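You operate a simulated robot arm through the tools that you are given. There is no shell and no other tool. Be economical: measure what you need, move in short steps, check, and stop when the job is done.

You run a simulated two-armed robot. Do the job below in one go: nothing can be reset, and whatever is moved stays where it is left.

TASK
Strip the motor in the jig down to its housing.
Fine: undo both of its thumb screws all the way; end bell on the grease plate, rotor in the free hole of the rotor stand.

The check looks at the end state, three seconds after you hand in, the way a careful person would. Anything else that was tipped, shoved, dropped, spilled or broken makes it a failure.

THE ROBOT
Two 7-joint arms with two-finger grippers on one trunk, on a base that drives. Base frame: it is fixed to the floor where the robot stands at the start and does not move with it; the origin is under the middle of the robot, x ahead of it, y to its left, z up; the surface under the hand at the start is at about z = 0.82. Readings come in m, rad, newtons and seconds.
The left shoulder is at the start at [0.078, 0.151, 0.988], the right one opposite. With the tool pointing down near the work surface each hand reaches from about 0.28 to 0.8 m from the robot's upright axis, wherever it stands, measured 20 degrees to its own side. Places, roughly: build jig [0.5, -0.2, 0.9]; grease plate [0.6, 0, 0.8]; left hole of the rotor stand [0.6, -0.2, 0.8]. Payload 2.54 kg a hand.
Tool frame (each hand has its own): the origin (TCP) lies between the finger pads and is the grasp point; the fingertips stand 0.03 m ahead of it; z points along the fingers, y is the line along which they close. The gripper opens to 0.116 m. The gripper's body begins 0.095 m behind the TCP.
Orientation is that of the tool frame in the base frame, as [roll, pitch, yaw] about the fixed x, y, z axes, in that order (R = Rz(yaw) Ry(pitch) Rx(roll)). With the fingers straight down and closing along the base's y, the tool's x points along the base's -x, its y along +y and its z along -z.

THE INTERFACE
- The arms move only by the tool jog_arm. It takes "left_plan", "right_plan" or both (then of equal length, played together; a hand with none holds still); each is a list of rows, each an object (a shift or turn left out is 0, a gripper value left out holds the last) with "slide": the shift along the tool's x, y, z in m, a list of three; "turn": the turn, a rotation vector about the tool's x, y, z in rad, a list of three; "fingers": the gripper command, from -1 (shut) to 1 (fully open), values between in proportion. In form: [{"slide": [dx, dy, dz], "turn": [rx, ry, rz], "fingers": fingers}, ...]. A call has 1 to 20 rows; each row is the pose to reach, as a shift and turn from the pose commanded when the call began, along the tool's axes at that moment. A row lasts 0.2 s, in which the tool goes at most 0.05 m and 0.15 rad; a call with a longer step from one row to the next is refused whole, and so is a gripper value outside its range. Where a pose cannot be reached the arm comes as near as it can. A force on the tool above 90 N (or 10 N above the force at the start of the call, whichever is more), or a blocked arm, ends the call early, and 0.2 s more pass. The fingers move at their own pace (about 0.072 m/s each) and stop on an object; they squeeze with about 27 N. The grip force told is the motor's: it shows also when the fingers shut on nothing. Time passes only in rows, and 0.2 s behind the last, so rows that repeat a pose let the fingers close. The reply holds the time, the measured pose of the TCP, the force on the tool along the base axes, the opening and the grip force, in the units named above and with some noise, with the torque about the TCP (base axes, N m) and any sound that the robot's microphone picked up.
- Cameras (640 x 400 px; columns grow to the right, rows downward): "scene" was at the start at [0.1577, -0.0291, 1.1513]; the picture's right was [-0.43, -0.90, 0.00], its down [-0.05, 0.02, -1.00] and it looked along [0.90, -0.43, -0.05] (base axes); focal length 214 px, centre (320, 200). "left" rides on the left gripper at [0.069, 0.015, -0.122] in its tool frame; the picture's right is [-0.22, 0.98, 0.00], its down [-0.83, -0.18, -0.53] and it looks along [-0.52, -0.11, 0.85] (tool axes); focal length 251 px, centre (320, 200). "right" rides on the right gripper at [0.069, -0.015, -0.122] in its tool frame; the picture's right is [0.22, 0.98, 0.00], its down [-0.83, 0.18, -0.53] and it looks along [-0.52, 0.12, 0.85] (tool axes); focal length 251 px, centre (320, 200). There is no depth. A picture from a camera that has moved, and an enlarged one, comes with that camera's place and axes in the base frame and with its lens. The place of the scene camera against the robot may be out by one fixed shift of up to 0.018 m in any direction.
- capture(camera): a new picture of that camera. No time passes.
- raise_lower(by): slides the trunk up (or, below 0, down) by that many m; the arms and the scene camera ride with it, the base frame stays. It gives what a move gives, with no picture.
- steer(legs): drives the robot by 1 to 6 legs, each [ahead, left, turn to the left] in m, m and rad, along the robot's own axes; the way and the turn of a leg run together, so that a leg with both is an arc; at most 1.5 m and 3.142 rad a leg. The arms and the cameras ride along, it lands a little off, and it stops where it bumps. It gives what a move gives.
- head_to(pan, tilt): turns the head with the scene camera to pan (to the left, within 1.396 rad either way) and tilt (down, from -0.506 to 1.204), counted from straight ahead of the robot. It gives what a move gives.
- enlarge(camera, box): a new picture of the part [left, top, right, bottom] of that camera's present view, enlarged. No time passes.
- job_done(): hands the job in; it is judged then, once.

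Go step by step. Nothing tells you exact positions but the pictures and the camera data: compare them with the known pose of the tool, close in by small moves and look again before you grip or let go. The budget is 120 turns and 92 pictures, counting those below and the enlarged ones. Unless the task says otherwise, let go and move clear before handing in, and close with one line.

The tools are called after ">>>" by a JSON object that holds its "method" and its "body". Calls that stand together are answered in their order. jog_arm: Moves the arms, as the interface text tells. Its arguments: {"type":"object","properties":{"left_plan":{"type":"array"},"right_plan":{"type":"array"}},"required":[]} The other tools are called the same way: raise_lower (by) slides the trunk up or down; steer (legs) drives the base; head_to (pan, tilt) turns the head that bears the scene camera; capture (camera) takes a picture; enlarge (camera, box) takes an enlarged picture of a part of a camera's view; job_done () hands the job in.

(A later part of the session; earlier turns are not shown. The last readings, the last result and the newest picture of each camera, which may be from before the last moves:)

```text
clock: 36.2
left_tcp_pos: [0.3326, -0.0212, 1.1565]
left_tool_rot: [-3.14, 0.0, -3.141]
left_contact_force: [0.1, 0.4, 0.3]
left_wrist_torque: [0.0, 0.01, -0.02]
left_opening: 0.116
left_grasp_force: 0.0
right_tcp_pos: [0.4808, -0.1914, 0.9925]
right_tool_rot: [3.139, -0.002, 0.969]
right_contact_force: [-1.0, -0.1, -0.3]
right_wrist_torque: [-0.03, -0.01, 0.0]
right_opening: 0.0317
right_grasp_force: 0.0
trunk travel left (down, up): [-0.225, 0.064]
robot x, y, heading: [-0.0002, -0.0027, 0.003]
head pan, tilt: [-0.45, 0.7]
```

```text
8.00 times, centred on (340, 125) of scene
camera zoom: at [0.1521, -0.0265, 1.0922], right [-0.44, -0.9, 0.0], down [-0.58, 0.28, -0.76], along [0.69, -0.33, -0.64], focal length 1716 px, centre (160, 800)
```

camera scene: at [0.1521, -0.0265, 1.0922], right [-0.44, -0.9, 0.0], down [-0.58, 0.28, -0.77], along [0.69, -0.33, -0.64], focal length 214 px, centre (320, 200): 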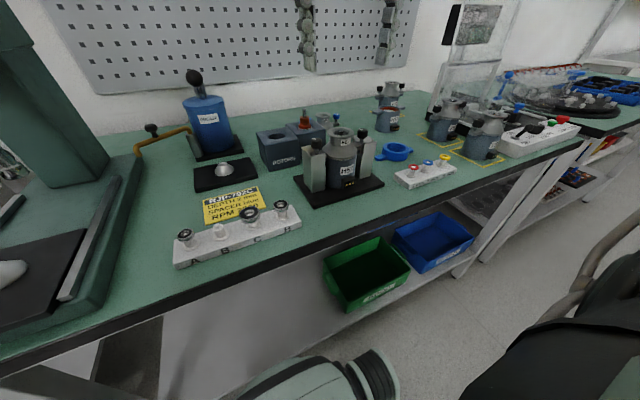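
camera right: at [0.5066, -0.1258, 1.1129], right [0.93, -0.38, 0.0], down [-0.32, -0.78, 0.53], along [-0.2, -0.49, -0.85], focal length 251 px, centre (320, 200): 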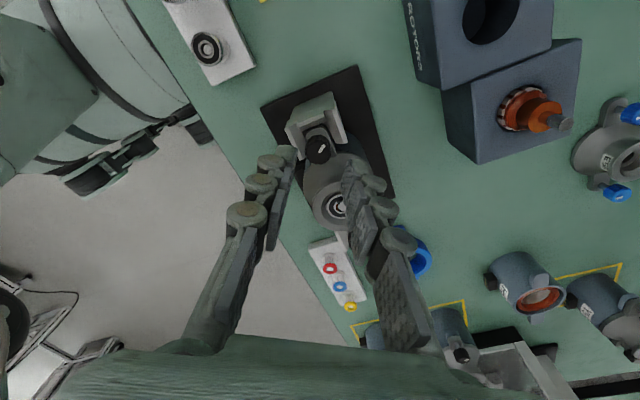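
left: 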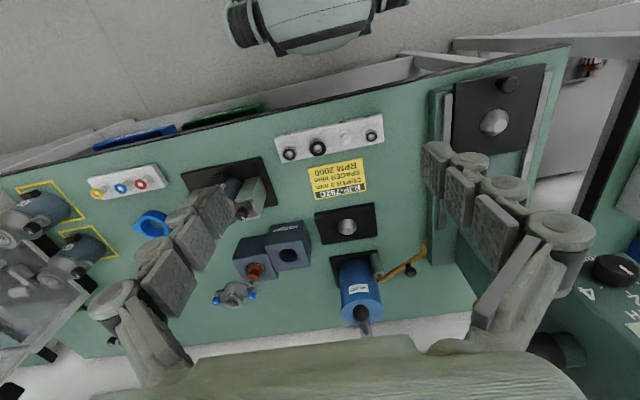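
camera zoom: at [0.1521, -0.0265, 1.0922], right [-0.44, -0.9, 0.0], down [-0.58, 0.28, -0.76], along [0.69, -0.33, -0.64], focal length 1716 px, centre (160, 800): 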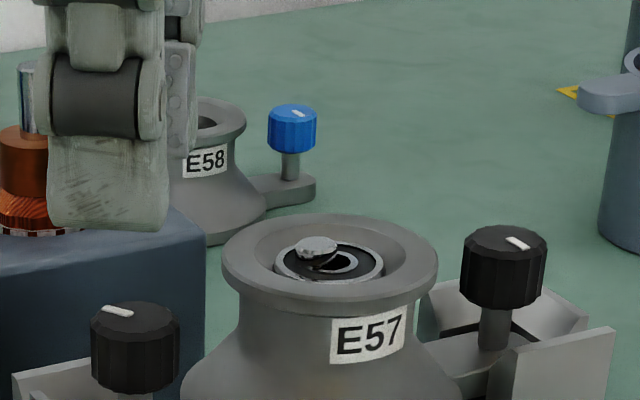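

Knob A is now a little higher, by about 1–2 mm. I do knob B now, centred at (0.480, -0.190), and compare.

>>> {"method": "jog_arm", "body": {"right_plan": [{"slide": [0, 0, 0.025]}, {"slide": [0, 0, 0.049]}, {"slide": [0, 0, 0.049], "fingers": -1}, {"slide": [0, 0, 0.049]}, {"slide": [0, 0, 0.049]}, {"slide": [0, 0, 0.049], "turn": [0, 0, -0.15]}, {"slide": [0, 0, 0.049], "turn": [0, 0, -0.3]}, {"slide": [0, 0, 0.049], "turn": [0, 0, -0.45]}, {"slide": [0, 0, 0.049], "turn": [0, 0, -0.6]}, {"slide": [0, 0, 0.049], "turn": [0, 0, -0.75]}, {"slide": [0, 0, 0.049], "turn": [0, 0, -0.9]}, {"slide": [0, 0, 0.049], "turn": [0, 0, -1.05]}, {"slide": [0, 0, 0.049], "turn": [0, 0, -1.2]}]}}

>>> {"method": "enlarge", "body": {"camera": "right", "box": [200, 60, 480, 235]}}

>>> {"method": "enlarge", "body": {"camera": "scene", "box": [300, 100, 380, 150]}}

```text
clock: 39.0
left_tcp_pos: [0.3316, -0.0208, 1.1567]
left_tool_rot: [3.14, 0.0, -3.141]
left_contact_force: [-0.1, -0.4, 0.2]
left_wrist_torque: [-0.01, -0.01, 0.02]
left_opening: 0.1159
left_grasp_force: 0.0
right_tcp_pos: [0.48, -0.1905, 0.944]
right_tool_rot: [3.139, 0.001, 2.173]
right_contact_force: [0.1, -5.9, 8.6]
right_wrist_torque: [-0.49, -0.11, -0.01]
right_opening: 0.0182
right_grasp_force: 27.4
trunk travel left (down, up): [-0.225, 0.064]
robot x, y, heading: [-0.0023, 0.0022, 0.002]
head pan, tilt: [-0.45, 0.7]
```

```text
2.29 times, centred on (340, 148) of right
camera zoom: at [0.4277, -0.1422, 1.0644], right [0.68, 0.73, 0.0], down [0.62, -0.58, 0.54], along [0.39, -0.36, -0.84], focal length 575 px, centre (274, 320)
```

zoom: 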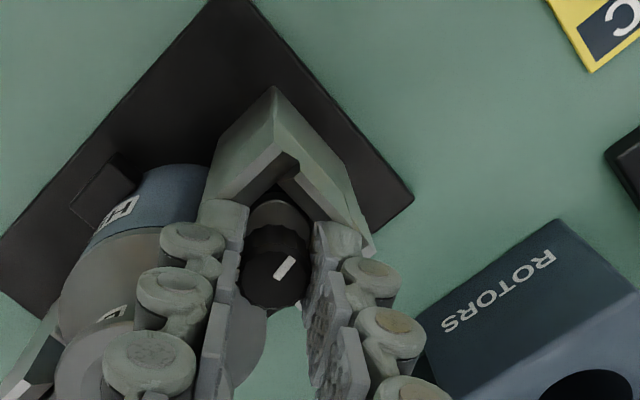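

```text
8.00 times, centred on (340, 125) of scene
camera zoom: at [0.1515, -0.0266, 1.0923], right [-0.44, -0.9, 0.0], down [-0.58, 0.28, -0.77], along [0.69, -0.33, -0.64], focal length 1716 px, centre (160, 800)
```

zoom: 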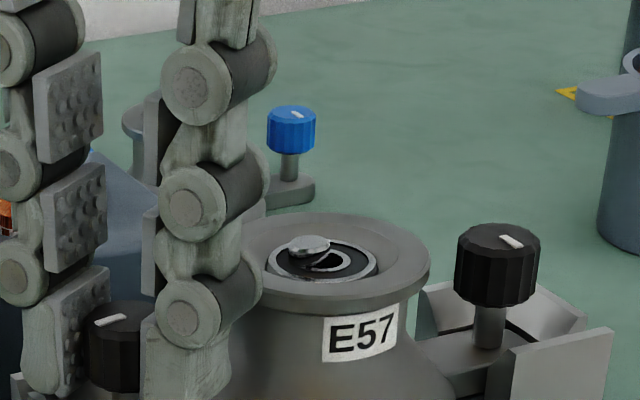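

B followed about 69° with low torque. I ratchet within the sector clear of the bell: open slightly, rewind, close, turn.

>>> {"method": "jog_arm", "body": {"right_plan": [{"fingers": -0.55}, {"fingers": -0.55}, {"turn": [0, 0, 0.15]}, {"turn": [0, 0, 0.3]}, {"turn": [0, 0, 0.45]}, {"turn": [0, 0, 0.6]}, {"turn": [0, 0, 0.75]}, {"turn": [0, 0, 0.9]}, {"turn": [0, 0, 1.05]}, {"turn": [0, 0, 1.2]}, {"turn": [0, 0, 1.2], "fingers": -1}, {"turn": [0, 0, 1.2]}, {"turn": [0, 0, 1.05]}, {"turn": [0, 0, 0.9]}, {"turn": [0, 0, 0.75]}, {"turn": [0, 0, 0.6]}, {"turn": [0, 0, 0.45]}, {"turn": [0, 0, 0.3]}, {"turn": [0, 0, 0.15]}, {"turn": [0, 0, 0]}]}}

>>> {"method": "enlarge", "body": {"camera": "right", "box": [200, 60, 480, 235]}}

```text
clock: 43.2
left_tcp_pos: [0.3335, -0.022, 1.1563]
left_tool_rot: [3.141, 0.0, 3.141]
left_contact_force: [-0.4, 0.5, -0.5]
left_wrist_torque: [0.01, -0.01, 0.0]
left_opening: 0.1158
left_grasp_force: 0.0
right_tcp_pos: [0.4802, -0.1919, 0.9425]
right_tool_rot: [3.139, 0.0, 2.172]
right_contact_force: [0.0, -0.7, -0.2]
right_wrist_torque: [0.04, 0.02, 0.01]
right_opening: 0.0179
right_grasp_force: 26.8
trunk travel left (down, up): [-0.225, 0.064]
robot x, y, heading: [-0.0038, 0.0017, -0.001]
head pan, tilt: [-0.45, 0.7]
```

```text
2.29 times, centred on (340, 148) of right
camera zoom: at [0.4287, -0.1426, 1.0635], right [0.68, 0.73, 0.0], down [0.62, -0.58, 0.53], along [0.39, -0.36, -0.84], focal length 575 px, centre (274, 320)
```

zoom: 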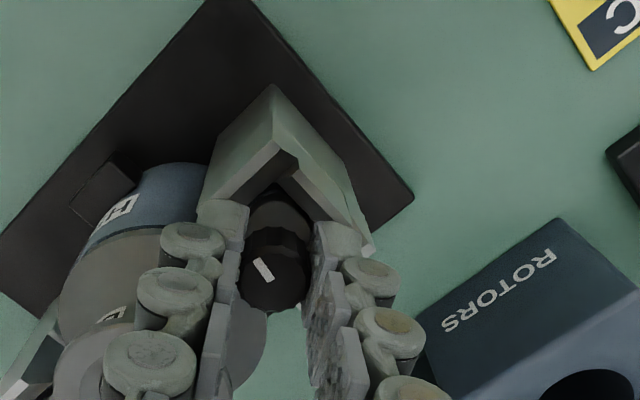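

>>> {"method": "jog_arm", "body": {"right_plan": [{"fingers": -0.55}, {"fingers": -0.55}, {"turn": [0, 0, 0.15]}, {"turn": [0, 0, 0.3]}, {"turn": [0, 0, 0.45]}, {"turn": [0, 0, 0.6]}, {"turn": [0, 0, 0.75]}, {"turn": [0, 0, 0.9]}, {"turn": [0, 0, 1.05]}, {"turn": [0, 0, 1.2]}, {"turn": [0, 0, 1.2], "fingers": -1}, {"turn": [0, 0, 1.2]}, {"turn": [0, 0, 1.05]}, {"turn": [0, 0, 0.9]}, {"turn": [0, 0, 0.75]}, {"turn": [0, 0, 0.6]}, {"turn": [0, 0, 0.45]}, {"turn": [0, 0, 0.3]}, {"turn": [0, 0, 0.15]}, {"turn": [0, 0, 0]}]}}

>>> {"method": "enlarge", "body": {"camera": "right", "box": [200, 60, 480, 235]}}

>>> {"method": "enlarge", "body": {"camera": "scene", "box": [300, 100, 380, 150]}}

```text
clock: 47.4
left_tcp_pos: [0.333, -0.0213, 1.1567]
left_tool_rot: [3.141, -0.001, 3.14]
left_contact_force: [1.3, 0.4, -0.5]
left_wrist_torque: [0.0, -0.03, -0.02]
left_opening: 0.1159
left_grasp_force: 0.1
right_tcp_pos: [0.4806, -0.191, 0.9426]
right_tool_rot: [3.141, -0.001, 2.174]
right_contact_force: [-1.5, -0.9, 0.8]
right_wrist_torque: [0.1, 0.1, -0.19]
right_opening: 0.0181
right_grasp_force: 27.4
trunk travel left (down, up): [-0.225, 0.064]
robot x, y, heading: [0.0004, 0.0006, -0.001]
head pan, tilt: [-0.45, 0.7]
```

```text
2.29 times, centred on (340, 148) of right
camera zoom: at [0.4282, -0.1427, 1.0638], right [0.68, 0.73, 0.0], down [0.62, -0.58, 0.53], along [0.39, -0.36, -0.85], focal length 575 px, centre (274, 320)
```

zoom: 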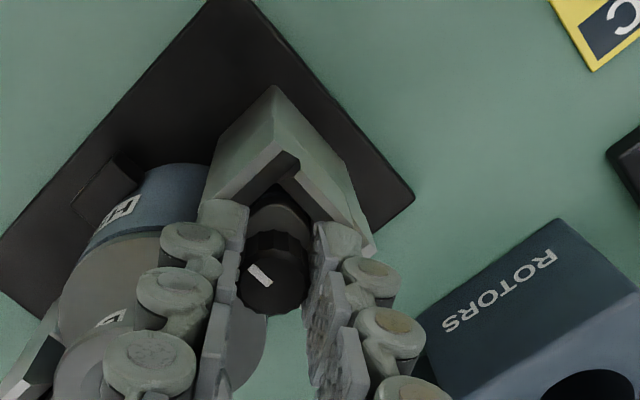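

```text
8.00 times, centred on (340, 125) of scene
camera zoom: at [0.152, -0.0266, 1.0921], right [-0.44, -0.9, 0.0], down [-0.58, 0.28, -0.76], along [0.69, -0.33, -0.64], focal length 1716 px, centre (160, 800)
```

zoom: 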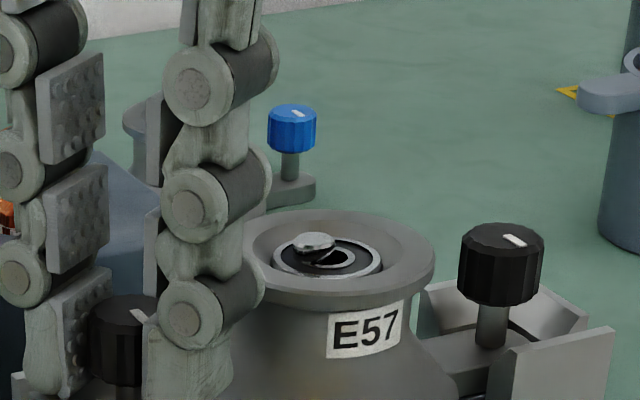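

Marker B also ended at about 190°, the same end angle as A, so both screws are at their stops after half a turn. I release, lift, move the left arm out of the way, and go above the bell.

>>> {"method": "jog_arm", "body": {"right_plan": [{"fingers": -0.55}, {"fingers": -0.55}, {"slide": [0, 0, -0.03]}, {"slide": [0, 0, -0.07]}, {"slide": [-0.021, -0.0145, -0.08], "turn": [0, 0, 0.15]}, {"slide": [-0.0425, -0.029, -0.08], "turn": [0, 0, 0.3], "fingers": 0.3}, {"slide": [-0.0425, -0.029, -0.08], "turn": [0, 0, 0.45]}, {"slide": [-0.0425, -0.029, -0.08], "turn": [0, 0, 0.6]}, {"slide": [-0.0425, -0.029, -0.08], "turn": [0, 0, 0.6]}], "left_plan": [{"slide": [0.005, 0.02, -0.02]}, {"slide": [0.01, 0.04, -0.04]}, {"slide": [0.015, 0.06, -0.06]}, {"slide": [0.02, 0.08, -0.08]}, {"slide": [0.025, 0.09, -0.1]}, {"slide": [0.03, 0.1, -0.12]}, {"slide": [0.03, 0.1, -0.12]}, {"slide": [0.03, 0.1, -0.12]}, {"slide": [0.03, 0.1, -0.12]}]}}

>>> {"method": "capture", "body": {"camera": "right"}}

>>> {"method": "enlarge", "body": {"camera": "scene", "box": [270, 100, 410, 200]}}

```text
clock: 49.4
left_tcp_pos: [0.308, 0.0648, 1.2455]
left_tool_rot: [-3.136, 0.001, 3.141]
left_contact_force: [-0.1, -0.5, 0.2]
left_wrist_torque: [0.02, -0.03, 0.0]
left_opening: 0.1159
left_grasp_force: 0.1
left hand out of reach, approached as far as the arm can: row 5, 6, 7, 8, 9
right_tcp_pos: [0.4802, -0.2436, 1.0236]
right_tool_rot: [3.139, 0.001, 1.567]
right_contact_force: [0.6, -0.1, 0.6]
right_wrist_torque: [0.01, -0.02, -0.01]
right_opening: 0.0753
right_grasp_force: 0.1
trunk travel left (down, up): [-0.225, 0.064]
robot x, y, heading: [-0.0039, 0.0006, -0.001]
head pan, tilt: [-0.45, 0.7]
```

```text
51 pictures are left
camera right: at [0.465, -0.174, 1.1454], right [0.98, 0.21, 0.0], down [0.18, -0.83, 0.53], along [0.11, -0.52, -0.85], focal length 251 px, centre (320, 200)
```

right: 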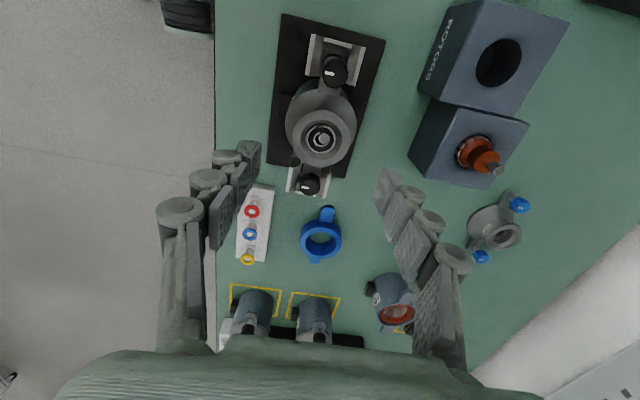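

```text
4.00 times, centred on (340, 150) of scene
camera zoom: at [0.1521, -0.0264, 1.0922], right [-0.44, -0.9, 0.0], down [-0.58, 0.28, -0.76], along [0.69, -0.33, -0.64], focal length 858 px, centre (240, 400)
```

zoom: 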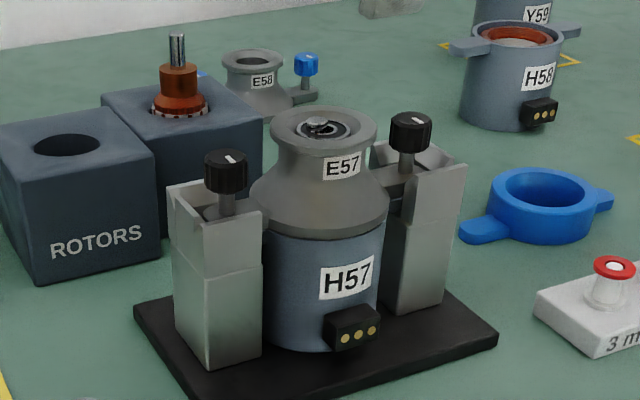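

The bell flange centre is at (0.480, -0.240). I descend to grip the flange and neck along x.

>>> {"method": "jog_arm", "body": {"right_plan": [{"slide": [0.003, 0, 0.03]}, {"slide": [0.003, 0, 0.06]}, {"slide": [0.003, 0, 0.075]}, {"slide": [0.003, 0, 0.08]}, {"slide": [0.003, 0, 0.08], "fingers": -1}, {"slide": [0.003, 0, 0.08]}, {"slide": [0.003, 0, 0.08]}, {"slide": [0.003, 0, 0.08]}]}}

>>> {"method": "enlarge", "body": {"camera": "scene", "box": [270, 90, 410, 190]}}

```text
clock: 51.2
left_tcp_pos: [0.3087, 0.0637, 1.2454]
left_tool_rot: [-3.136, 0.003, 3.141]
left_contact_force: [0.1, -0.3, 0.4]
left_wrist_torque: [-0.02, -0.02, -0.01]
left_opening: 0.116
left_grasp_force: 0.1
right_tcp_pos: [0.4808, -0.2382, 0.9435]
right_tool_rot: [3.14, -0.001, 1.569]
right_contact_force: [1.2, -0.1, 1.0]
right_wrist_torque: [-0.05, 0.06, 0.04]
right_opening: 0.049
right_grasp_force: 26.9
trunk travel left (down, up): [-0.225, 0.064]
robot x, y, heading: [-0.0019, 0.0009, -0.0]
head pan, tilt: [-0.45, 0.7]
```

```text
4.00 times, centred on (340, 140) of scene
camera zoom: at [0.1521, -0.0264, 1.0921], right [-0.44, -0.9, 0.0], down [-0.58, 0.28, -0.76], along [0.69, -0.33, -0.64], focal length 858 px, centre (240, 440)
```

zoom: 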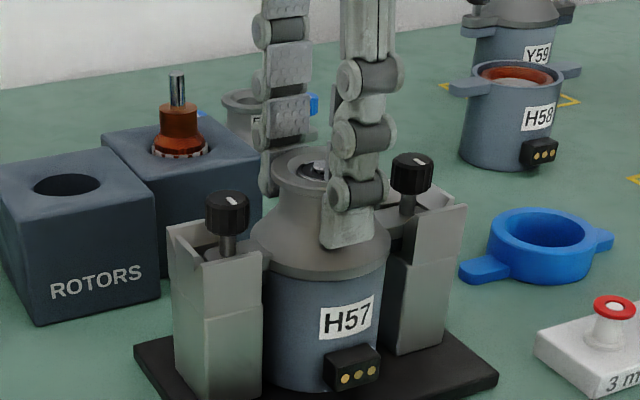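

The flange is gripped at 49 mm. I try a gentle lift, watching the force.

>>> {"method": "jog_arm", "body": {"right_plan": [{"slide": [0, 0, -0.003]}, {"slide": [0, 0, -0.006]}, {"slide": [0, 0, -0.01]}, {"slide": [0, 0, -0.015]}, {"slide": [0, 0, -0.015]}]}}

>>> {"method": "enlarge", "body": {"camera": "scene", "box": [270, 90, 410, 190]}}

```text
clock: 52.4
left_tcp_pos: [0.3084, 0.0637, 1.2456]
left_tool_rot: [-3.136, 0.001, 3.141]
left_contact_force: [0.0, 0.7, 0.7]
left_wrist_torque: [-0.03, -0.02, 0.0]
left_opening: 0.1159
left_grasp_force: 0.1
right_tcp_pos: [0.4805, -0.2387, 0.9581]
right_tool_rot: [3.141, 0.0, 1.569]
right_contact_force: [0.1, -0.7, -0.9]
right_wrist_torque: [0.05, -0.01, 0.03]
right_opening: 0.049
right_grasp_force: 27.2
trunk travel left (down, up): [-0.225, 0.064]
robot x, y, heading: [0.0022, -0.0006, -0.002]
head pan, tilt: [-0.45, 0.7]
```

```text
4.00 times, centred on (340, 140) of scene
camera zoom: at [0.1522, -0.0265, 1.0921], right [-0.44, -0.9, 0.0], down [-0.58, 0.28, -0.76], along [0.69, -0.33, -0.64], focal length 858 px, centre (240, 440)
```

zoom: 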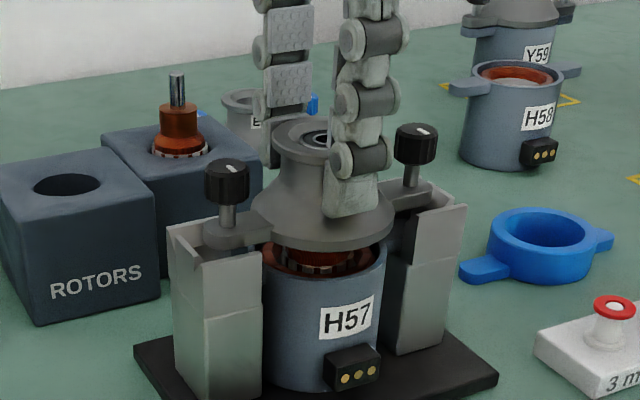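

The bell comes free with its captive screws and the rotor stays. I lift it well clear.

>>> {"method": "jog_arm", "body": {"right_plan": [{"slide": [0, 0, -0.015]}, {"slide": [0, 0, -0.03]}, {"slide": [0, 0, -0.045]}, {"slide": [0, 0, -0.06]}, {"slide": [0, 0, -0.075]}, {"slide": [0, 0, -0.09]}, {"slide": [0, 0, -0.105]}, {"slide": [0, 0, -0.105]}]}}

>>> {"method": "capture", "body": {"camera": "scene"}}

```text
clock: 54.2
left_tcp_pos: [0.3096, 0.0635, 1.2453]
left_tool_rot: [-3.135, 0.002, -3.141]
left_contact_force: [-0.5, 0.0, -0.3]
left_wrist_torque: [-0.01, 0.0, -0.02]
left_opening: 0.116
left_grasp_force: 0.0
right_tcp_pos: [0.4802, -0.2398, 1.0631]
right_tool_rot: [3.141, 0.0, 1.568]
right_contact_force: [-0.3, 0.0, -2.3]
right_wrist_torque: [0.01, 0.04, -0.03]
right_opening: 0.0486
right_grasp_force: 26.8
trunk travel left (down, up): [-0.225, 0.064]
robot x, y, heading: [-0.0015, 0.0028, 0.001]
head pan, tilt: [-0.45, 0.7]
```

```text
47 pictures are left
camera scene: at [0.1522, -0.0265, 1.0921], right [-0.44, -0.9, 0.0], down [-0.58, 0.28, -0.76], along [0.69, -0.33, -0.64], focal length 214 px, centre (320, 200)
```

scene: 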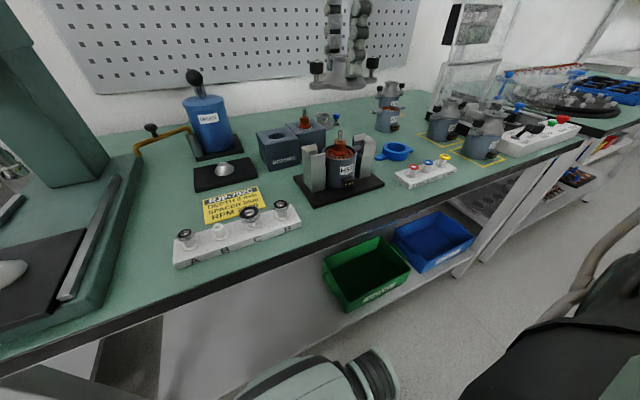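

The rotor stays in the housing. I look with the left camera to triangulate the grease plate.

>>> {"method": "capture", "body": {"camera": "left"}}

>>> {"method": "enlarge", "body": {"camera": "scene", "box": [180, 130, 300, 205]}}

```text
46 pictures are left
camera left: at [0.2391, 0.0795, 1.3668], right [0.21, 0.98, 0.0], down [0.82, -0.18, 0.54], along [0.52, -0.12, -0.84], focal length 251 px, centre (320, 200)
```

left: 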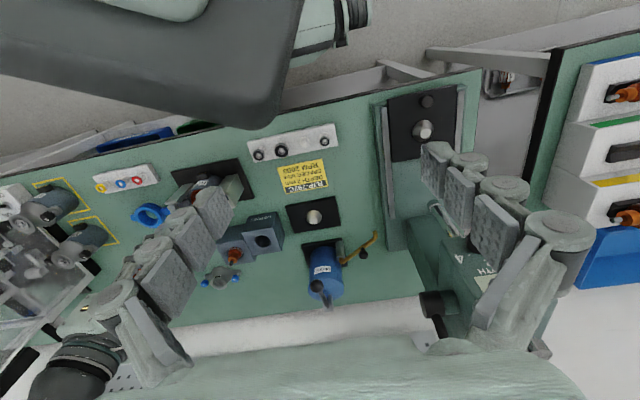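

```text
5.33 times, centred on (240, 168) of scene
camera zoom: at [0.1522, -0.0265, 1.0921], right [-0.44, -0.9, 0.0], down [-0.58, 0.28, -0.76], along [0.69, -0.33, -0.64], focal length 1144 px, centre (747, 373)
```

zoom: 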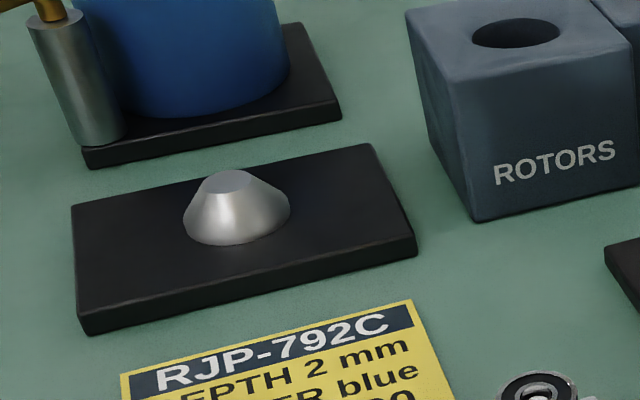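

The grease cone is at about (0.602, -0.022). I carry the bell over there at height and check.

>>> {"method": "jog_arm", "body": {"right_plan": [{"slide": [0.027, 0.015, 0]}, {"slide": [0.062, 0.035, 0]}, {"slide": [0.097, 0.055, 0]}, {"slide": [0.132, 0.075, 0]}, {"slide": [0.165, 0.093, 0]}, {"slide": [0.195, 0.11, 0]}, {"slide": [0.218, 0.122, 0]}, {"slide": [0.218, 0.122, 0]}, {"slide": [0.218, 0.122, 0.05]}, {"slide": [0.218, 0.122, 0.05]}]}}

>>> {"method": "capture", "body": {"camera": "right"}}

>>> {"method": "enlarge", "body": {"camera": "scene", "box": [160, 60, 320, 205]}}

```text
clock: 56.4
left_tcp_pos: [0.3095, 0.0649, 1.2459]
left_tool_rot: [-3.136, 0.0, -3.142]
left_contact_force: [0.4, -0.3, 0.8]
left_wrist_torque: [-0.02, 0.03, 0.02]
left_opening: 0.1159
left_grasp_force: 0.1
right_tcp_pos: [0.527, -0.1378, 1.0351]
right_tool_rot: [3.141, 0.0, 1.568]
right_contact_force: [0.0, 0.1, -1.5]
right_wrist_torque: [0.04, 0.01, 0.0]
right_opening: 0.049
right_grasp_force: 27.0
right hand out of reach, approached as far as the arm can: row 3, 4, 5, 6, 7, 8, 9, 10
trunk travel left (down, up): [-0.225, 0.064]
robot x, y, heading: [-0.0006, 0.0014, 0.001]
head pan, tilt: [-0.45, 0.7]
```

```text
44 pictures are left
camera right: at [0.5118, -0.0681, 1.156], right [0.98, 0.21, 0.0], down [0.18, -0.83, 0.53], along [0.11, -0.52, -0.85], focal length 251 px, centre (320, 200)
```

right: 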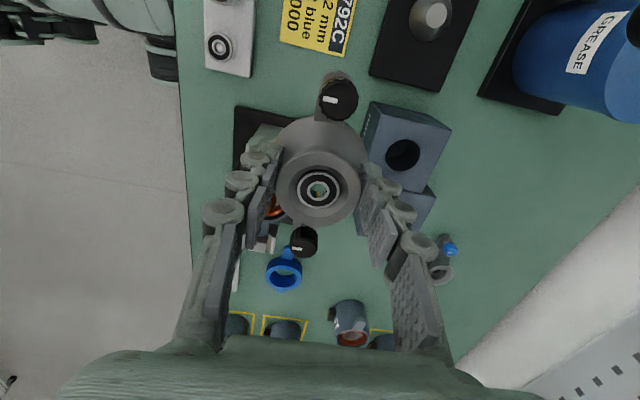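

```text
2.76 times, centred on (240, 132) of scene
camera zoom: at [0.1522, -0.0265, 1.0921], right [-0.44, -0.9, 0.0], down [-0.58, 0.28, -0.76], along [0.69, -0.33, -0.64], focal length 592 px, centre (541, 386)
```

zoom: 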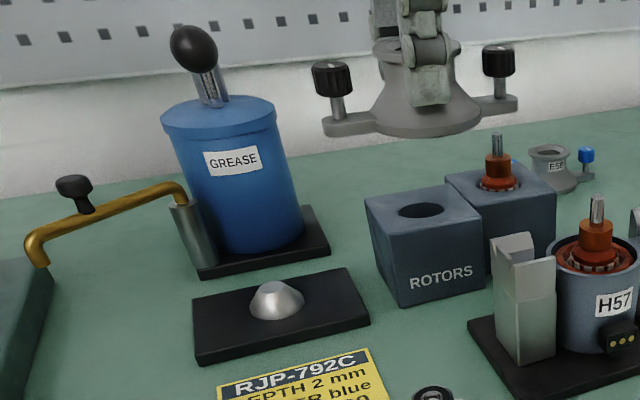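

At this yaw the right arm runs out of reach. I turn the hand back toward yaw π, with the fingers closing along y, which should extend its reach.

>>> {"method": "jog_arm", "body": {"right_plan": [{"turn": [0, 0, -0.12]}, {"turn": [0, 0, -0.24]}, {"turn": [0, 0, -0.36]}, {"turn": [0, 0, -0.48]}, {"turn": [0, 0, -0.6]}, {"turn": [0, 0, -0.72]}, {"turn": [0, 0, -0.84]}]}}

```text
clock: 58.0
left_tcp_pos: [0.3089, 0.0648, 1.2445]
left_tool_rot: [-3.136, 0.002, -3.141]
left_contact_force: [-0.1, -0.6, -0.2]
left_wrist_torque: [0.01, 0.02, -0.01]
left_opening: 0.1159
left_grasp_force: 0.1
right_tcp_pos: [0.5312, -0.1394, 1.035]
right_tool_rot: [3.141, -0.001, 2.41]
right_contact_force: [0.1, 0.0, -1.8]
right_wrist_torque: [0.03, 0.0, 0.03]
right_opening: 0.049
right_grasp_force: 26.6
trunk travel left (down, up): [-0.225, 0.064]
robot x, y, heading: [0.0029, -0.0007, 0.003]
head pan, tilt: [-0.45, 0.7]
```

>>> {"method": "jog_arm", "body": {"right_plan": [{"turn": [0, 0, -0.15]}, {"turn": [0, 0, -0.3]}, {"turn": [0, 0, -0.45]}, {"turn": [0, 0, -0.6], "slide": [0.004, 0.02, 0]}, {"turn": [0, 0, -0.73], "slide": [0.009, 0.045, 0]}, {"turn": [0, 0, -0.73], "slide": [0.014, 0.07, 0]}, {"turn": [0, 0, -0.73], "slide": [0.019, 0.1, 0]}, {"turn": [0, 0, -0.73], "slide": [0.0235, 0.12, 0]}, {"turn": [0, 0, -0.73], "slide": [0.026, 0.135, 0]}, {"turn": [0, 0, -0.73], "slide": [0.026, 0.135, 0]}]}}

>>> {"method": "enlarge", "body": {"camera": "scene", "box": [160, 60, 320, 205]}}

```text
clock: 60.2
left_tcp_pos: [0.3088, 0.0644, 1.246]
left_tool_rot: [-3.138, 0.002, -3.141]
left_contact_force: [0.3, -0.2, 0.4]
left_wrist_torque: [0.03, -0.03, -0.01]
left_opening: 0.116
left_grasp_force: 0.1
right_tcp_pos: [0.5285, -0.1375, 1.036]
right_tool_rot: [3.141, -0.001, 3.14]
right_contact_force: [0.2, -0.4, -1.5]
right_wrist_torque: [0.01, -0.03, -0.01]
right_opening: 0.0492
right_grasp_force: 26.7
right hand out of reach, approached as far as the arm can: row 4, 5, 6, 7, 8, 9, 10
trunk travel left (down, up): [-0.225, 0.064]
robot x, y, heading: [0.0008, -0.0009, -0.0]
head pan, tilt: [-0.45, 0.7]
```

```text
2.76 times, centred on (240, 132) of scene
camera zoom: at [0.1522, -0.0265, 1.0921], right [-0.44, -0.9, 0.0], down [-0.58, 0.28, -0.76], along [0.69, -0.33, -0.64], focal length 592 px, centre (541, 386)
```

zoom: 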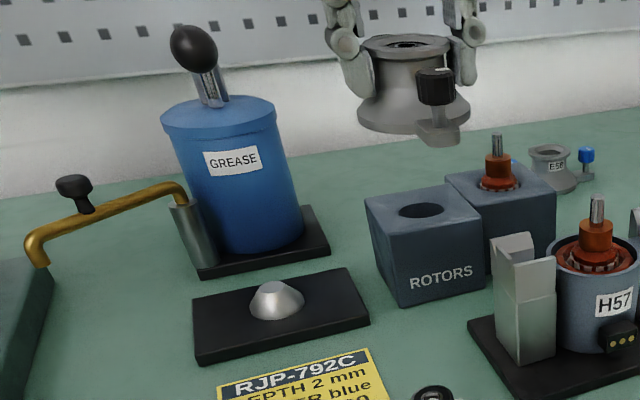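

The limit seems to come from hand height against the shoulder. I raise the trunk 6 cm and then move the hand out and lower.

>>> {"method": "raise_lower", "body": {"by": 0.06}}

>>> {"method": "jog_arm", "body": {"right_plan": [{"slide": [0, 0, 0.04]}, {"slide": [0, 0, 0.08]}, {"slide": [0, 0, 0.1]}, {"slide": [-0.015, 0.025, 0.1]}, {"slide": [-0.03, 0.05, 0.1]}, {"slide": [-0.045, 0.075, 0.1]}, {"slide": [-0.06, 0.1, 0.1]}, {"slide": [-0.072, 0.116, 0.1]}, {"slide": [-0.072, 0.116, 0.1]}]}}

>>> {"method": "capture", "body": {"camera": "scene"}}

```text
clock: 61.2
left_tcp_pos: [0.3098, 0.0645, 1.3043]
left_tool_rot: [-3.137, 0.002, -3.14]
left_contact_force: [0.4, -0.1, 0.6]
left_wrist_torque: [0.03, 0.01, 0.01]
left_opening: 0.1159
left_grasp_force: 0.1
right_tcp_pos: [0.5284, -0.1379, 1.0967]
right_tool_rot: [3.14, 0.0, 3.139]
right_contact_force: [-1.0, 0.7, -1.6]
right_wrist_torque: [-0.02, 0.01, -0.05]
right_opening: 0.0491
right_grasp_force: 27.0
trunk travel left (down, up): [-0.285, 0.004]
robot x, y, heading: [-0.0016, 0.0006, -0.002]
head pan, tilt: [-0.45, 0.7]
```

```text
clock: 63.2
left_tcp_pos: [0.3089, 0.0649, 1.3044]
left_tool_rot: [-3.136, 0.002, 3.141]
left_contact_force: [0.4, -0.3, 0.0]
left_wrist_torque: [0.0, 0.0, 0.02]
left_opening: 0.1161
left_grasp_force: 0.1
right_tcp_pos: [0.5429, -0.1113, 0.997]
right_tool_rot: [3.139, 0.002, 3.141]
right_contact_force: [-0.2, 0.7, -1.3]
right_wrist_torque: [-0.02, 0.05, -0.03]
right_opening: 0.0491
right_grasp_force: 27.4
right hand out of reach, approached as far as the arm can: row 5, 6, 7, 8, 9
trunk travel left (down, up): [-0.285, 0.004]
robot x, y, heading: [-0.0008, 0.0011, 0.002]
head pan, tilt: [-0.45, 0.7]
```

```text
41 pictures are left
camera scene: at [0.1521, -0.0265, 1.1521], right [-0.44, -0.9, 0.0], down [-0.58, 0.28, -0.76], along [0.69, -0.33, -0.64], focal length 214 px, centre (320, 200)
```

scene: 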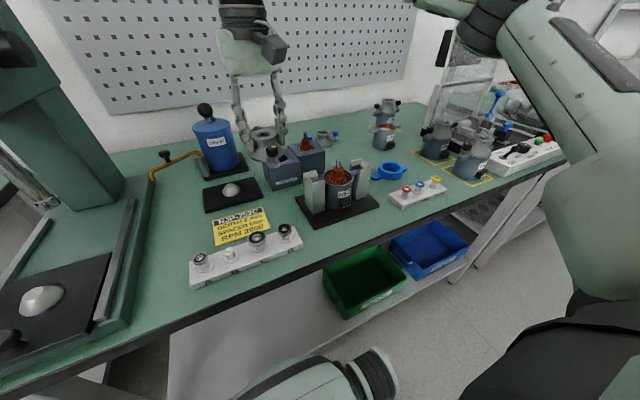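

The target lies too far inward for the right arm. I retract the hand and turn the base 0.35 rad left, so the plate and stand come to the right arm's own side.

>>> {"method": "jog_arm", "body": {"right_plan": [{"slide": [0, 0, -0.03]}, {"slide": [0.03, -0.022, -0.05]}, {"slide": [0.06, -0.044, -0.05]}, {"slide": [0.09, -0.066, -0.05]}, {"slide": [0.123, -0.089, -0.05]}, {"slide": [0.123, -0.089, -0.05]}]}}

>>> {"method": "steer", "body": {"legs": [[0, 0, 0.35]]}}

>>> {"method": "head_to", "body": {"pan": -0.6, "tilt": 0.7}}

>>> {"method": "capture", "body": {"camera": "scene"}}

```text
clock: 64.6
left_tcp_pos: [0.3095, 0.0631, 1.3051]
left_tool_rot: [-3.137, 0.001, -3.141]
left_contact_force: [-0.7, 0.4, 0.7]
left_wrist_torque: [-0.01, -0.01, -0.01]
left_opening: 0.116
left_grasp_force: 0.1
right_tcp_pos: [0.4219, -0.2067, 1.0502]
right_tool_rot: [3.141, 0.002, 3.141]
right_contact_force: [0.6, 0.1, -1.2]
right_wrist_torque: [-0.01, 0.07, 0.02]
right_opening: 0.049
right_grasp_force: 26.7
right hand out of reach, approached as far as the arm can: row 1
trunk travel left (down, up): [-0.285, 0.004]
robot x, y, heading: [0.0003, 0.0007, 0.0]
head pan, tilt: [-0.45, 0.7]
```

```text
clock: 66.2
left_tcp_pos: [0.2673, 0.1651, 1.3056]
left_tool_rot: [-3.136, 0.0, -2.792]
left_contact_force: [0.0, -0.3, 0.0]
left_wrist_torque: [0.0, -0.03, 0.03]
left_opening: 0.1161
left_grasp_force: 0.0
right_tcp_pos: [0.4662, -0.0498, 1.0503]
right_tool_rot: [-3.141, 0.003, -2.791]
right_contact_force: [-0.6, 0.8, -1.5]
right_wrist_torque: [0.01, 0.0, -0.02]
right_opening: 0.0492
right_grasp_force: 26.6
trunk travel left (down, up): [-0.285, 0.004]
robot x, y, heading: [-0.0032, 0.0007, 0.352]
head pan, tilt: [-0.45, 0.7]
```

```text
clock: 66.8
left_tcp_pos: [0.2666, 0.1668, 1.3051]
left_tool_rot: [-3.136, 0.001, -2.791]
left_contact_force: [-0.2, -0.6, 0.3]
left_wrist_torque: [0.01, 0.02, 0.04]
left_opening: 0.1159
left_grasp_force: 0.0
right_tcp_pos: [0.4665, -0.0509, 1.0503]
right_tool_rot: [3.14, 0.002, -2.793]
right_contact_force: [-0.3, 0.1, -1.1]
right_wrist_torque: [-0.02, 0.0, 0.01]
right_opening: 0.0491
right_grasp_force: 27.1
trunk travel left (down, up): [-0.285, 0.004]
robot x, y, heading: [-0.0007, -0.0037, 0.348]
head pan, tilt: [-0.6, 0.7]
```

```text
40 pictures are left
camera scene: at [0.152, 0.0125, 1.1521], right [-0.25, -0.97, 0.0], down [-0.62, 0.16, -0.76], along [0.74, -0.19, -0.64], focal length 214 px, centre (320, 200)
```

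scene: 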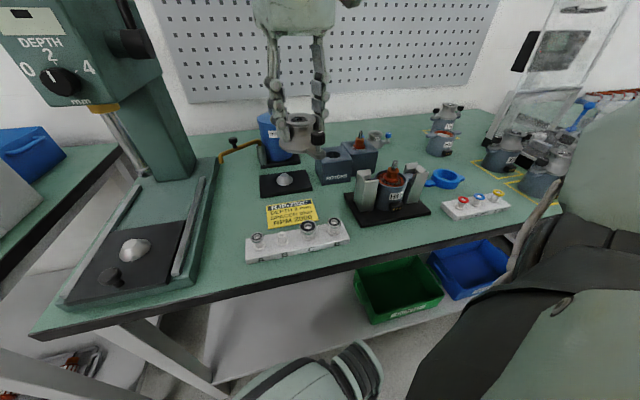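

Now I move the bell toward the plate and check from both cameras.

>>> {"method": "jog_arm", "body": {"right_plan": [{"slide": [-0.035, -0.005, 0.01]}, {"slide": [-0.07, -0.01, 0.02]}, {"slide": [-0.105, -0.015, 0.03]}, {"slide": [-0.138, -0.019, 0.04]}, {"slide": [-0.138, -0.019, 0.06]}, {"slide": [-0.138, -0.019, 0.06]}]}}

>>> {"method": "enlarge", "body": {"camera": "scene", "box": [225, 80, 365, 210]}}

>>> {"method": "capture", "body": {"camera": "right"}}

>>> {"method": "capture", "body": {"camera": "left"}}

```text
clock: 68.2
left_tcp_pos: [0.2664, 0.1651, 1.3064]
left_tool_rot: [-3.137, 0.001, -2.792]
left_contact_force: [-0.4, -0.1, 0.0]
left_wrist_torque: [0.01, -0.01, -0.02]
left_opening: 0.1161
left_grasp_force: 0.0
right_tcp_pos: [0.6028, -0.0194, 0.9881]
right_tool_rot: [-3.14, 0.002, -2.793]
right_contact_force: [0.3, 0.1, -0.6]
right_wrist_torque: [-0.03, 0.0, 0.01]
right_opening: 0.0487
right_grasp_force: 27.3
trunk travel left (down, up): [-0.285, 0.004]
robot x, y, heading: [-0.0028, -0.0011, 0.345]
head pan, tilt: [-0.6, 0.7]
```

```text
3.08 times, centred on (295, 145) of scene
camera zoom: at [0.152, 0.0125, 1.1521], right [-0.25, -0.97, 0.0], down [-0.62, 0.16, -0.76], along [0.74, -0.19, -0.64], focal length 660 px, centre (397, 369)
```

zoom: 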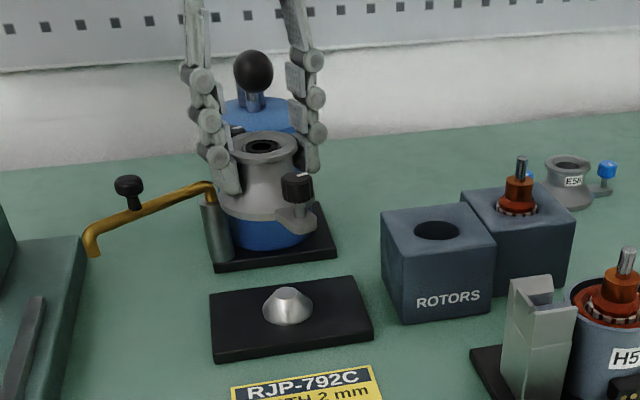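

```text
38 pictures are left
camera right: at [0.5421, -0.0576, 1.1095], right [-0.54, 0.84, 0.0], down [0.71, 0.45, 0.53], along [0.45, 0.29, -0.84], focal length 251 px, centre (320, 200)
```

right: 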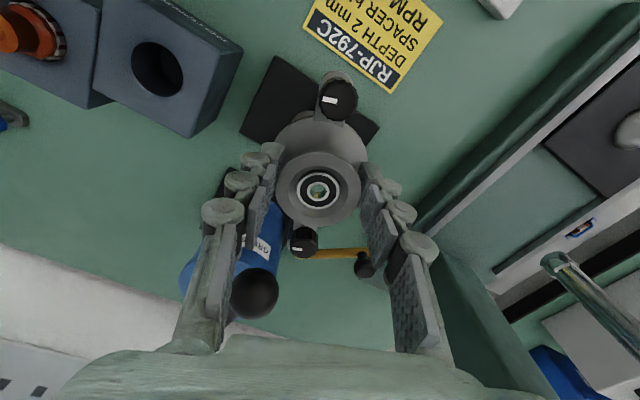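

```text
37 pictures are left
camera left: at [0.195, 0.1567, 1.4268], right [-0.13, 0.99, 0.0], down [0.84, 0.12, 0.54], along [0.53, 0.07, -0.84], focal length 251 px, centre (320, 200)
```

left: 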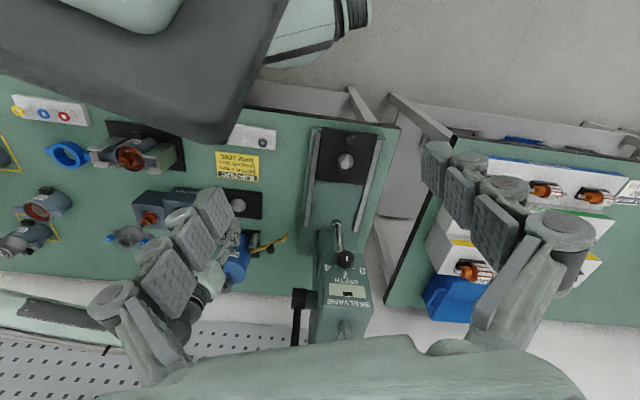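

The cone centre is at about (0.601, -0.0235). I nudge across and lower in steps.

>>> {"method": "jog_arm", "body": {"right_plan": [{"slide": [0.003, -0.003, 0.02]}, {"slide": [0.003, -0.003, 0.04]}, {"slide": [0.003, -0.003, 0.06]}, {"slide": [0.003, -0.003, 0.075]}, {"slide": [0.003, -0.003, 0.075]}]}}

>>> {"method": "enlarge", "body": {"camera": "scene", "box": [245, 115, 345, 205]}}

```text
clock: 69.5
left_tcp_pos: [0.2662, 0.1651, 1.3054]
left_tool_rot: [-3.137, 0.0, -2.791]
left_contact_force: [0.2, 0.4, -0.4]
left_wrist_torque: [0.0, -0.02, -0.01]
left_opening: 0.116
left_grasp_force: 0.1
right_tcp_pos: [0.5991, -0.0246, 0.9146]
right_tool_rot: [-3.141, 0.002, -2.792]
right_contact_force: [0.8, -0.3, -1.0]
right_wrist_torque: [-0.02, 0.01, -0.01]
right_opening: 0.049
right_grasp_force: 27.2
trunk travel left (down, up): [-0.285, 0.004]
robot x, y, heading: [0.0003, 0.0, 0.35]
head pan, tilt: [-0.6, 0.7]
```

```text
4.44 times, centred on (295, 160) of scene
camera zoom: at [0.152, 0.0124, 1.1521], right [-0.25, -0.97, 0.0], down [-0.62, 0.16, -0.76], along [0.74, -0.19, -0.64], focal length 953 px, centre (431, 378)
```

zoom: 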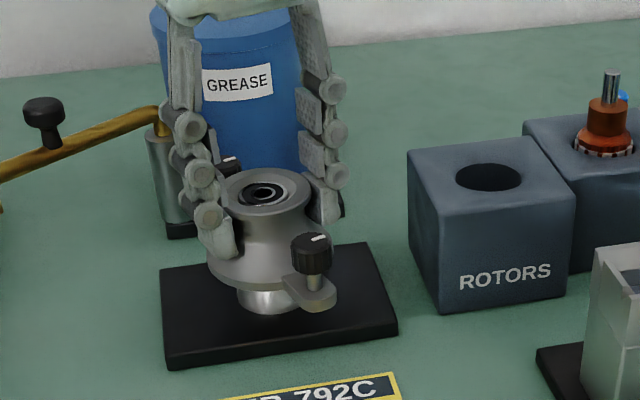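

The cone base sits slightly to the left and farther out. I adjust about 5 mm and lower a bit more.

>>> {"method": "jog_arm", "body": {"right_plan": [{"slide": [-0.0055, 0.003, 0]}, {"slide": [-0.0055, 0.003, 0.006]}, {"slide": [-0.0055, 0.003, 0.012]}, {"slide": [-0.0055, 0.003, 0.012]}]}}

>>> {"method": "enlarge", "body": {"camera": "scene", "box": [255, 135, 325, 205]}}

```text
clock: 70.5
left_tcp_pos: [0.2669, 0.1656, 1.3054]
left_tool_rot: [-3.138, 0.002, -2.791]
left_contact_force: [-0.2, -0.6, -0.3]
left_wrist_torque: [-0.02, 0.01, 0.01]
left_opening: 0.1159
left_grasp_force: 0.0
right_tcp_pos: [0.6041, -0.0202, 0.9039]
right_tool_rot: [-3.141, 0.002, -2.792]
right_contact_force: [0.3, 0.3, -1.4]
right_wrist_torque: [0.03, -0.01, 0.01]
right_opening: 0.0488
right_grasp_force: 27.0
trunk travel left (down, up): [-0.285, 0.004]
robot x, y, heading: [-0.0005, -0.0003, 0.35]
head pan, tilt: [-0.6, 0.7]
```

```text
5.71 times, centred on (290, 170) of scene
camera zoom: at [0.152, 0.0124, 1.1521], right [-0.25, -0.97, 0.0], down [-0.62, 0.16, -0.76], along [0.74, -0.19, -0.64], focal length 1226 px, centre (491, 371)
```

zoom: 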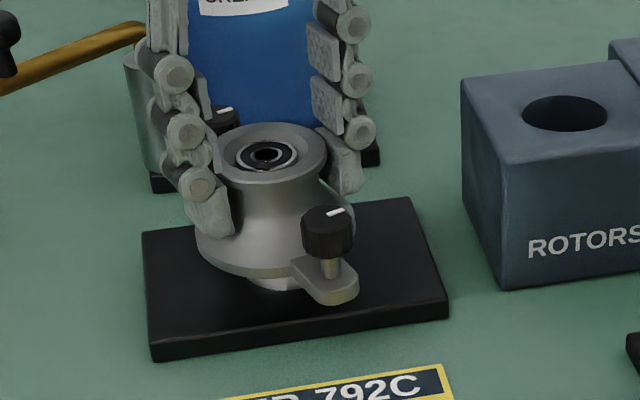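

Well centred, with about 8–10 mm to go. I lower in small steps; the force limit guards the contact.

>>> {"method": "jog_arm", "body": {"right_plan": [{"slide": [0, 0, 0.003]}, {"slide": [0, 0, 0.005]}, {"slide": [0, 0, 0.006]}, {"slide": [0, 0, 0.007]}, {"slide": [0, 0, 0.008]}, {"slide": [0, 0, 0.009]}, {"slide": [0, 0, 0.01]}]}}

>>> {"method": "enlarge", "body": {"camera": "scene", "box": [255, 135, 325, 205]}}

```text
clock: 72.0
left_tcp_pos: [0.2671, 0.1667, 1.3054]
left_tool_rot: [-3.137, 0.002, -2.791]
left_contact_force: [-0.7, -0.4, 1.4]
left_wrist_torque: [-0.01, -0.02, -0.01]
left_opening: 0.116
left_grasp_force: 0.1
right_tcp_pos: [0.6049, -0.0193, 0.8937]
right_tool_rot: [-3.14, 0.003, -2.794]
right_contact_force: [-0.7, 0.8, -1.7]
right_wrist_torque: [0.03, -0.02, -0.01]
right_opening: 0.0489
right_grasp_force: 26.7
trunk travel left (down, up): [-0.285, 0.004]
robot x, y, heading: [0.0001, 0.0, 0.35]
head pan, tilt: [-0.6, 0.7]
```

```text
5.71 times, centred on (290, 170) of scene
camera zoom: at [0.1521, 0.0124, 1.1521], right [-0.25, -0.97, 0.0], down [-0.62, 0.16, -0.76], along [0.74, -0.19, -0.64], focal length 1226 px, centre (491, 371)
```

zoom: 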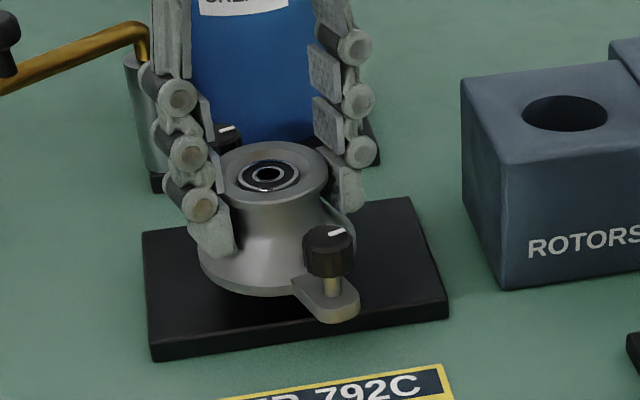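

>>> {"method": "jog_arm", "body": {"right_plan": [{"slide": [0, 0, 0.001]}, {"slide": [0, 0, 0.002]}, {"slide": [0, 0, 0.003]}, {"slide": [0, 0, 0.004]}, {"slide": [0, 0, 0.005]}, {"slide": [0, 0, 0.006]}]}}

>>> {"method": "enlarge", "body": {"camera": "scene", "box": [255, 135, 325, 205]}}

```text
clock: 73.5
left_tcp_pos: [0.2666, 0.1668, 1.3054]
left_tool_rot: [-3.136, 0.004, -2.79]
left_contact_force: [0.2, -1.2, -0.4]
left_wrist_torque: [0.02, 0.02, -0.01]
left_opening: 0.1159
left_grasp_force: 0.1
right_tcp_pos: [0.6059, -0.0209, 0.8878]
right_tool_rot: [3.141, 0.005, -2.794]
right_contact_force: [3.4, -2.0, 8.1]
right_wrist_torque: [-0.16, -0.36, -0.02]
right_opening: 0.0491
right_grasp_force: 27.0
trunk travel left (down, up): [-0.285, 0.004]
robot x, y, heading: [-0.0019, -0.0015, 0.348]
head pan, tilt: [-0.6, 0.7]
```

```text
5.71 times, centred on (290, 170) of scene
camera zoom: at [0.1514, 0.0123, 1.1524], right [-0.25, -0.97, 0.0], down [-0.62, 0.16, -0.77], along [0.74, -0.19, -0.64], focal length 1226 px, centre (491, 371)
```

zoom: 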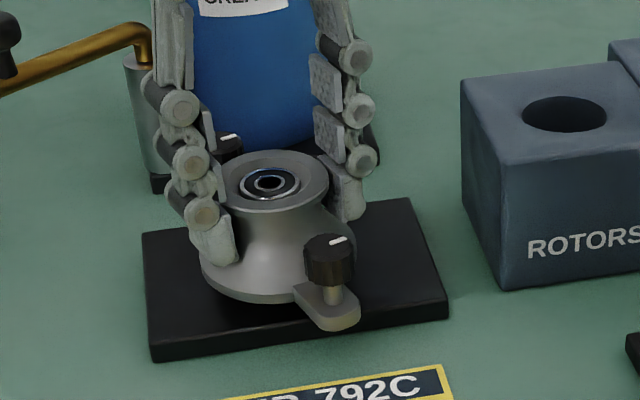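

Contact at 8 N: it rests on the plate or cone. I ease the fingers open slightly and look.

>>> {"method": "jog_arm", "body": {"right_plan": [{"slide": [0, 0, -0.0005], "fingers": -0.1}, {"slide": [0, 0, -0.0005], "fingers": 0.0}, {"slide": [0, 0, -0.0005], "fingers": 0.1}, {"slide": [0, 0, -0.0005], "fingers": 0.2}]}}

>>> {"method": "enlarge", "body": {"camera": "scene", "box": [255, 135, 325, 205]}}

```text
clock: 74.5
left_tcp_pos: [0.2662, 0.1658, 1.3062]
left_tool_rot: [-3.134, 0.003, -2.789]
left_contact_force: [-0.8, 0.1, -0.3]
left_wrist_torque: [0.02, -0.02, -0.01]
left_opening: 0.1159
left_grasp_force: 0.0
right_tcp_pos: [0.6042, -0.0201, 0.8885]
right_tool_rot: [3.141, 0.002, -2.794]
right_contact_force: [0.4, 0.2, 0.3]
right_wrist_torque: [0.03, 0.02, 0.02]
right_opening: 0.0696
right_grasp_force: 0.1
trunk travel left (down, up): [-0.285, 0.004]
robot x, y, heading: [-0.0015, 0.002, 0.35]
head pan, tilt: [-0.6, 0.7]
```

```text
5.71 times, centred on (290, 170) of scene
camera zoom: at [0.1519, 0.0124, 1.1521], right [-0.25, -0.97, 0.0], down [-0.62, 0.16, -0.76], along [0.74, -0.19, -0.64], focal length 1226 px, centre (491, 371)
```

zoom: 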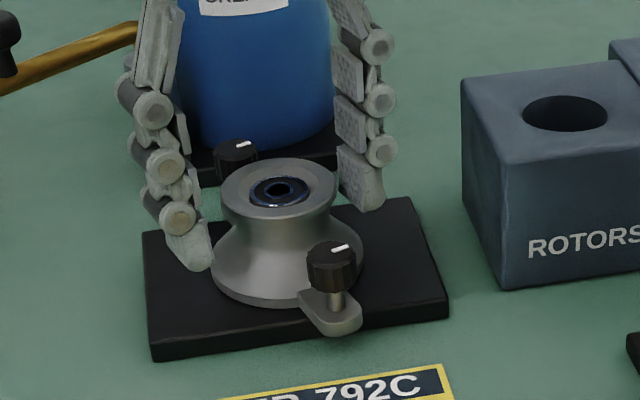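

The bell settled flush on the plate. I lift straight up and check.

>>> {"method": "jog_arm", "body": {"right_plan": [{"slide": [0, 0, -0.01], "fingers": 0.35}, {"slide": [0, 0, -0.04]}, {"slide": [0, 0, -0.08]}, {"slide": [0, 0, -0.11]}, {"slide": [0, 0, -0.11]}]}}

>>> {"method": "enlarge", "body": {"camera": "scene", "box": [230, 110, 440, 240]}}

>>> {"method": "capture", "body": {"camera": "right"}}

```text
clock: 75.7
left_tcp_pos: [0.2657, 0.1659, 1.3057]
left_tool_rot: [-3.136, 0.0, -2.791]
left_contact_force: [0.3, 0.1, -1.2]
left_wrist_torque: [0.01, 0.03, 0.01]
left_opening: 0.1157
left_grasp_force: 0.1
right_tcp_pos: [0.6048, -0.0197, 0.998]
right_tool_rot: [3.141, 0.001, -2.791]
right_contact_force: [-0.9, 0.0, -1.0]
right_wrist_torque: [0.0, 0.04, -0.02]
right_opening: 0.0783
right_grasp_force: 0.1
trunk travel left (down, up): [-0.285, 0.004]
robot x, y, heading: [0.0024, 0.0003, 0.351]
head pan, tilt: [-0.6, 0.7]
```

```text
3.05 times, centred on (335, 175) of scene
camera zoom: at [0.1521, 0.0123, 1.1521], right [-0.25, -0.97, 0.0], down [-0.62, 0.16, -0.76], along [0.74, -0.19, -0.64], focal length 654 px, centre (274, 276)
```

zoom: 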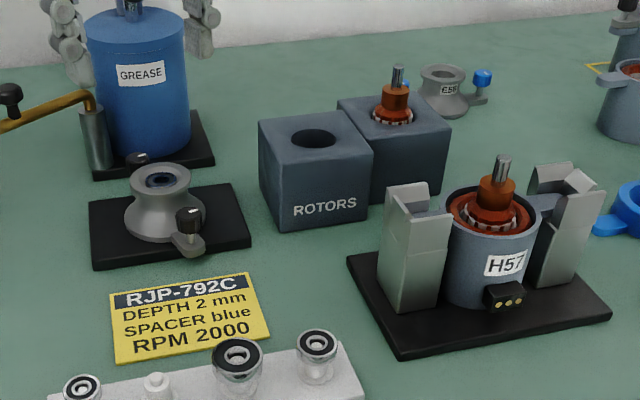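

```text
30 pictures are left
camera right: at [0.5443, -0.0573, 1.1187], right [-0.54, 0.84, 0.0], down [0.71, 0.45, 0.53], along [0.45, 0.29, -0.85], focal length 251 px, centre (320, 200)
```

right: 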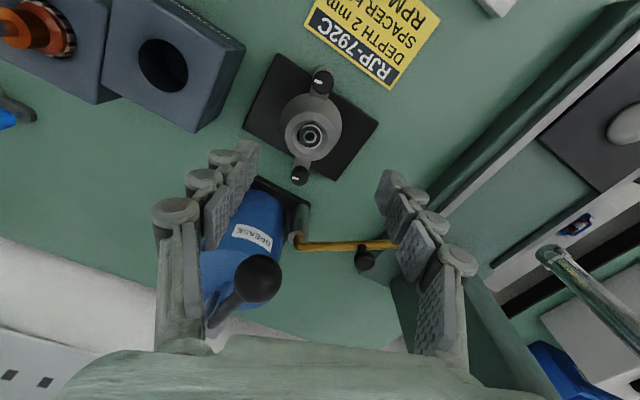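

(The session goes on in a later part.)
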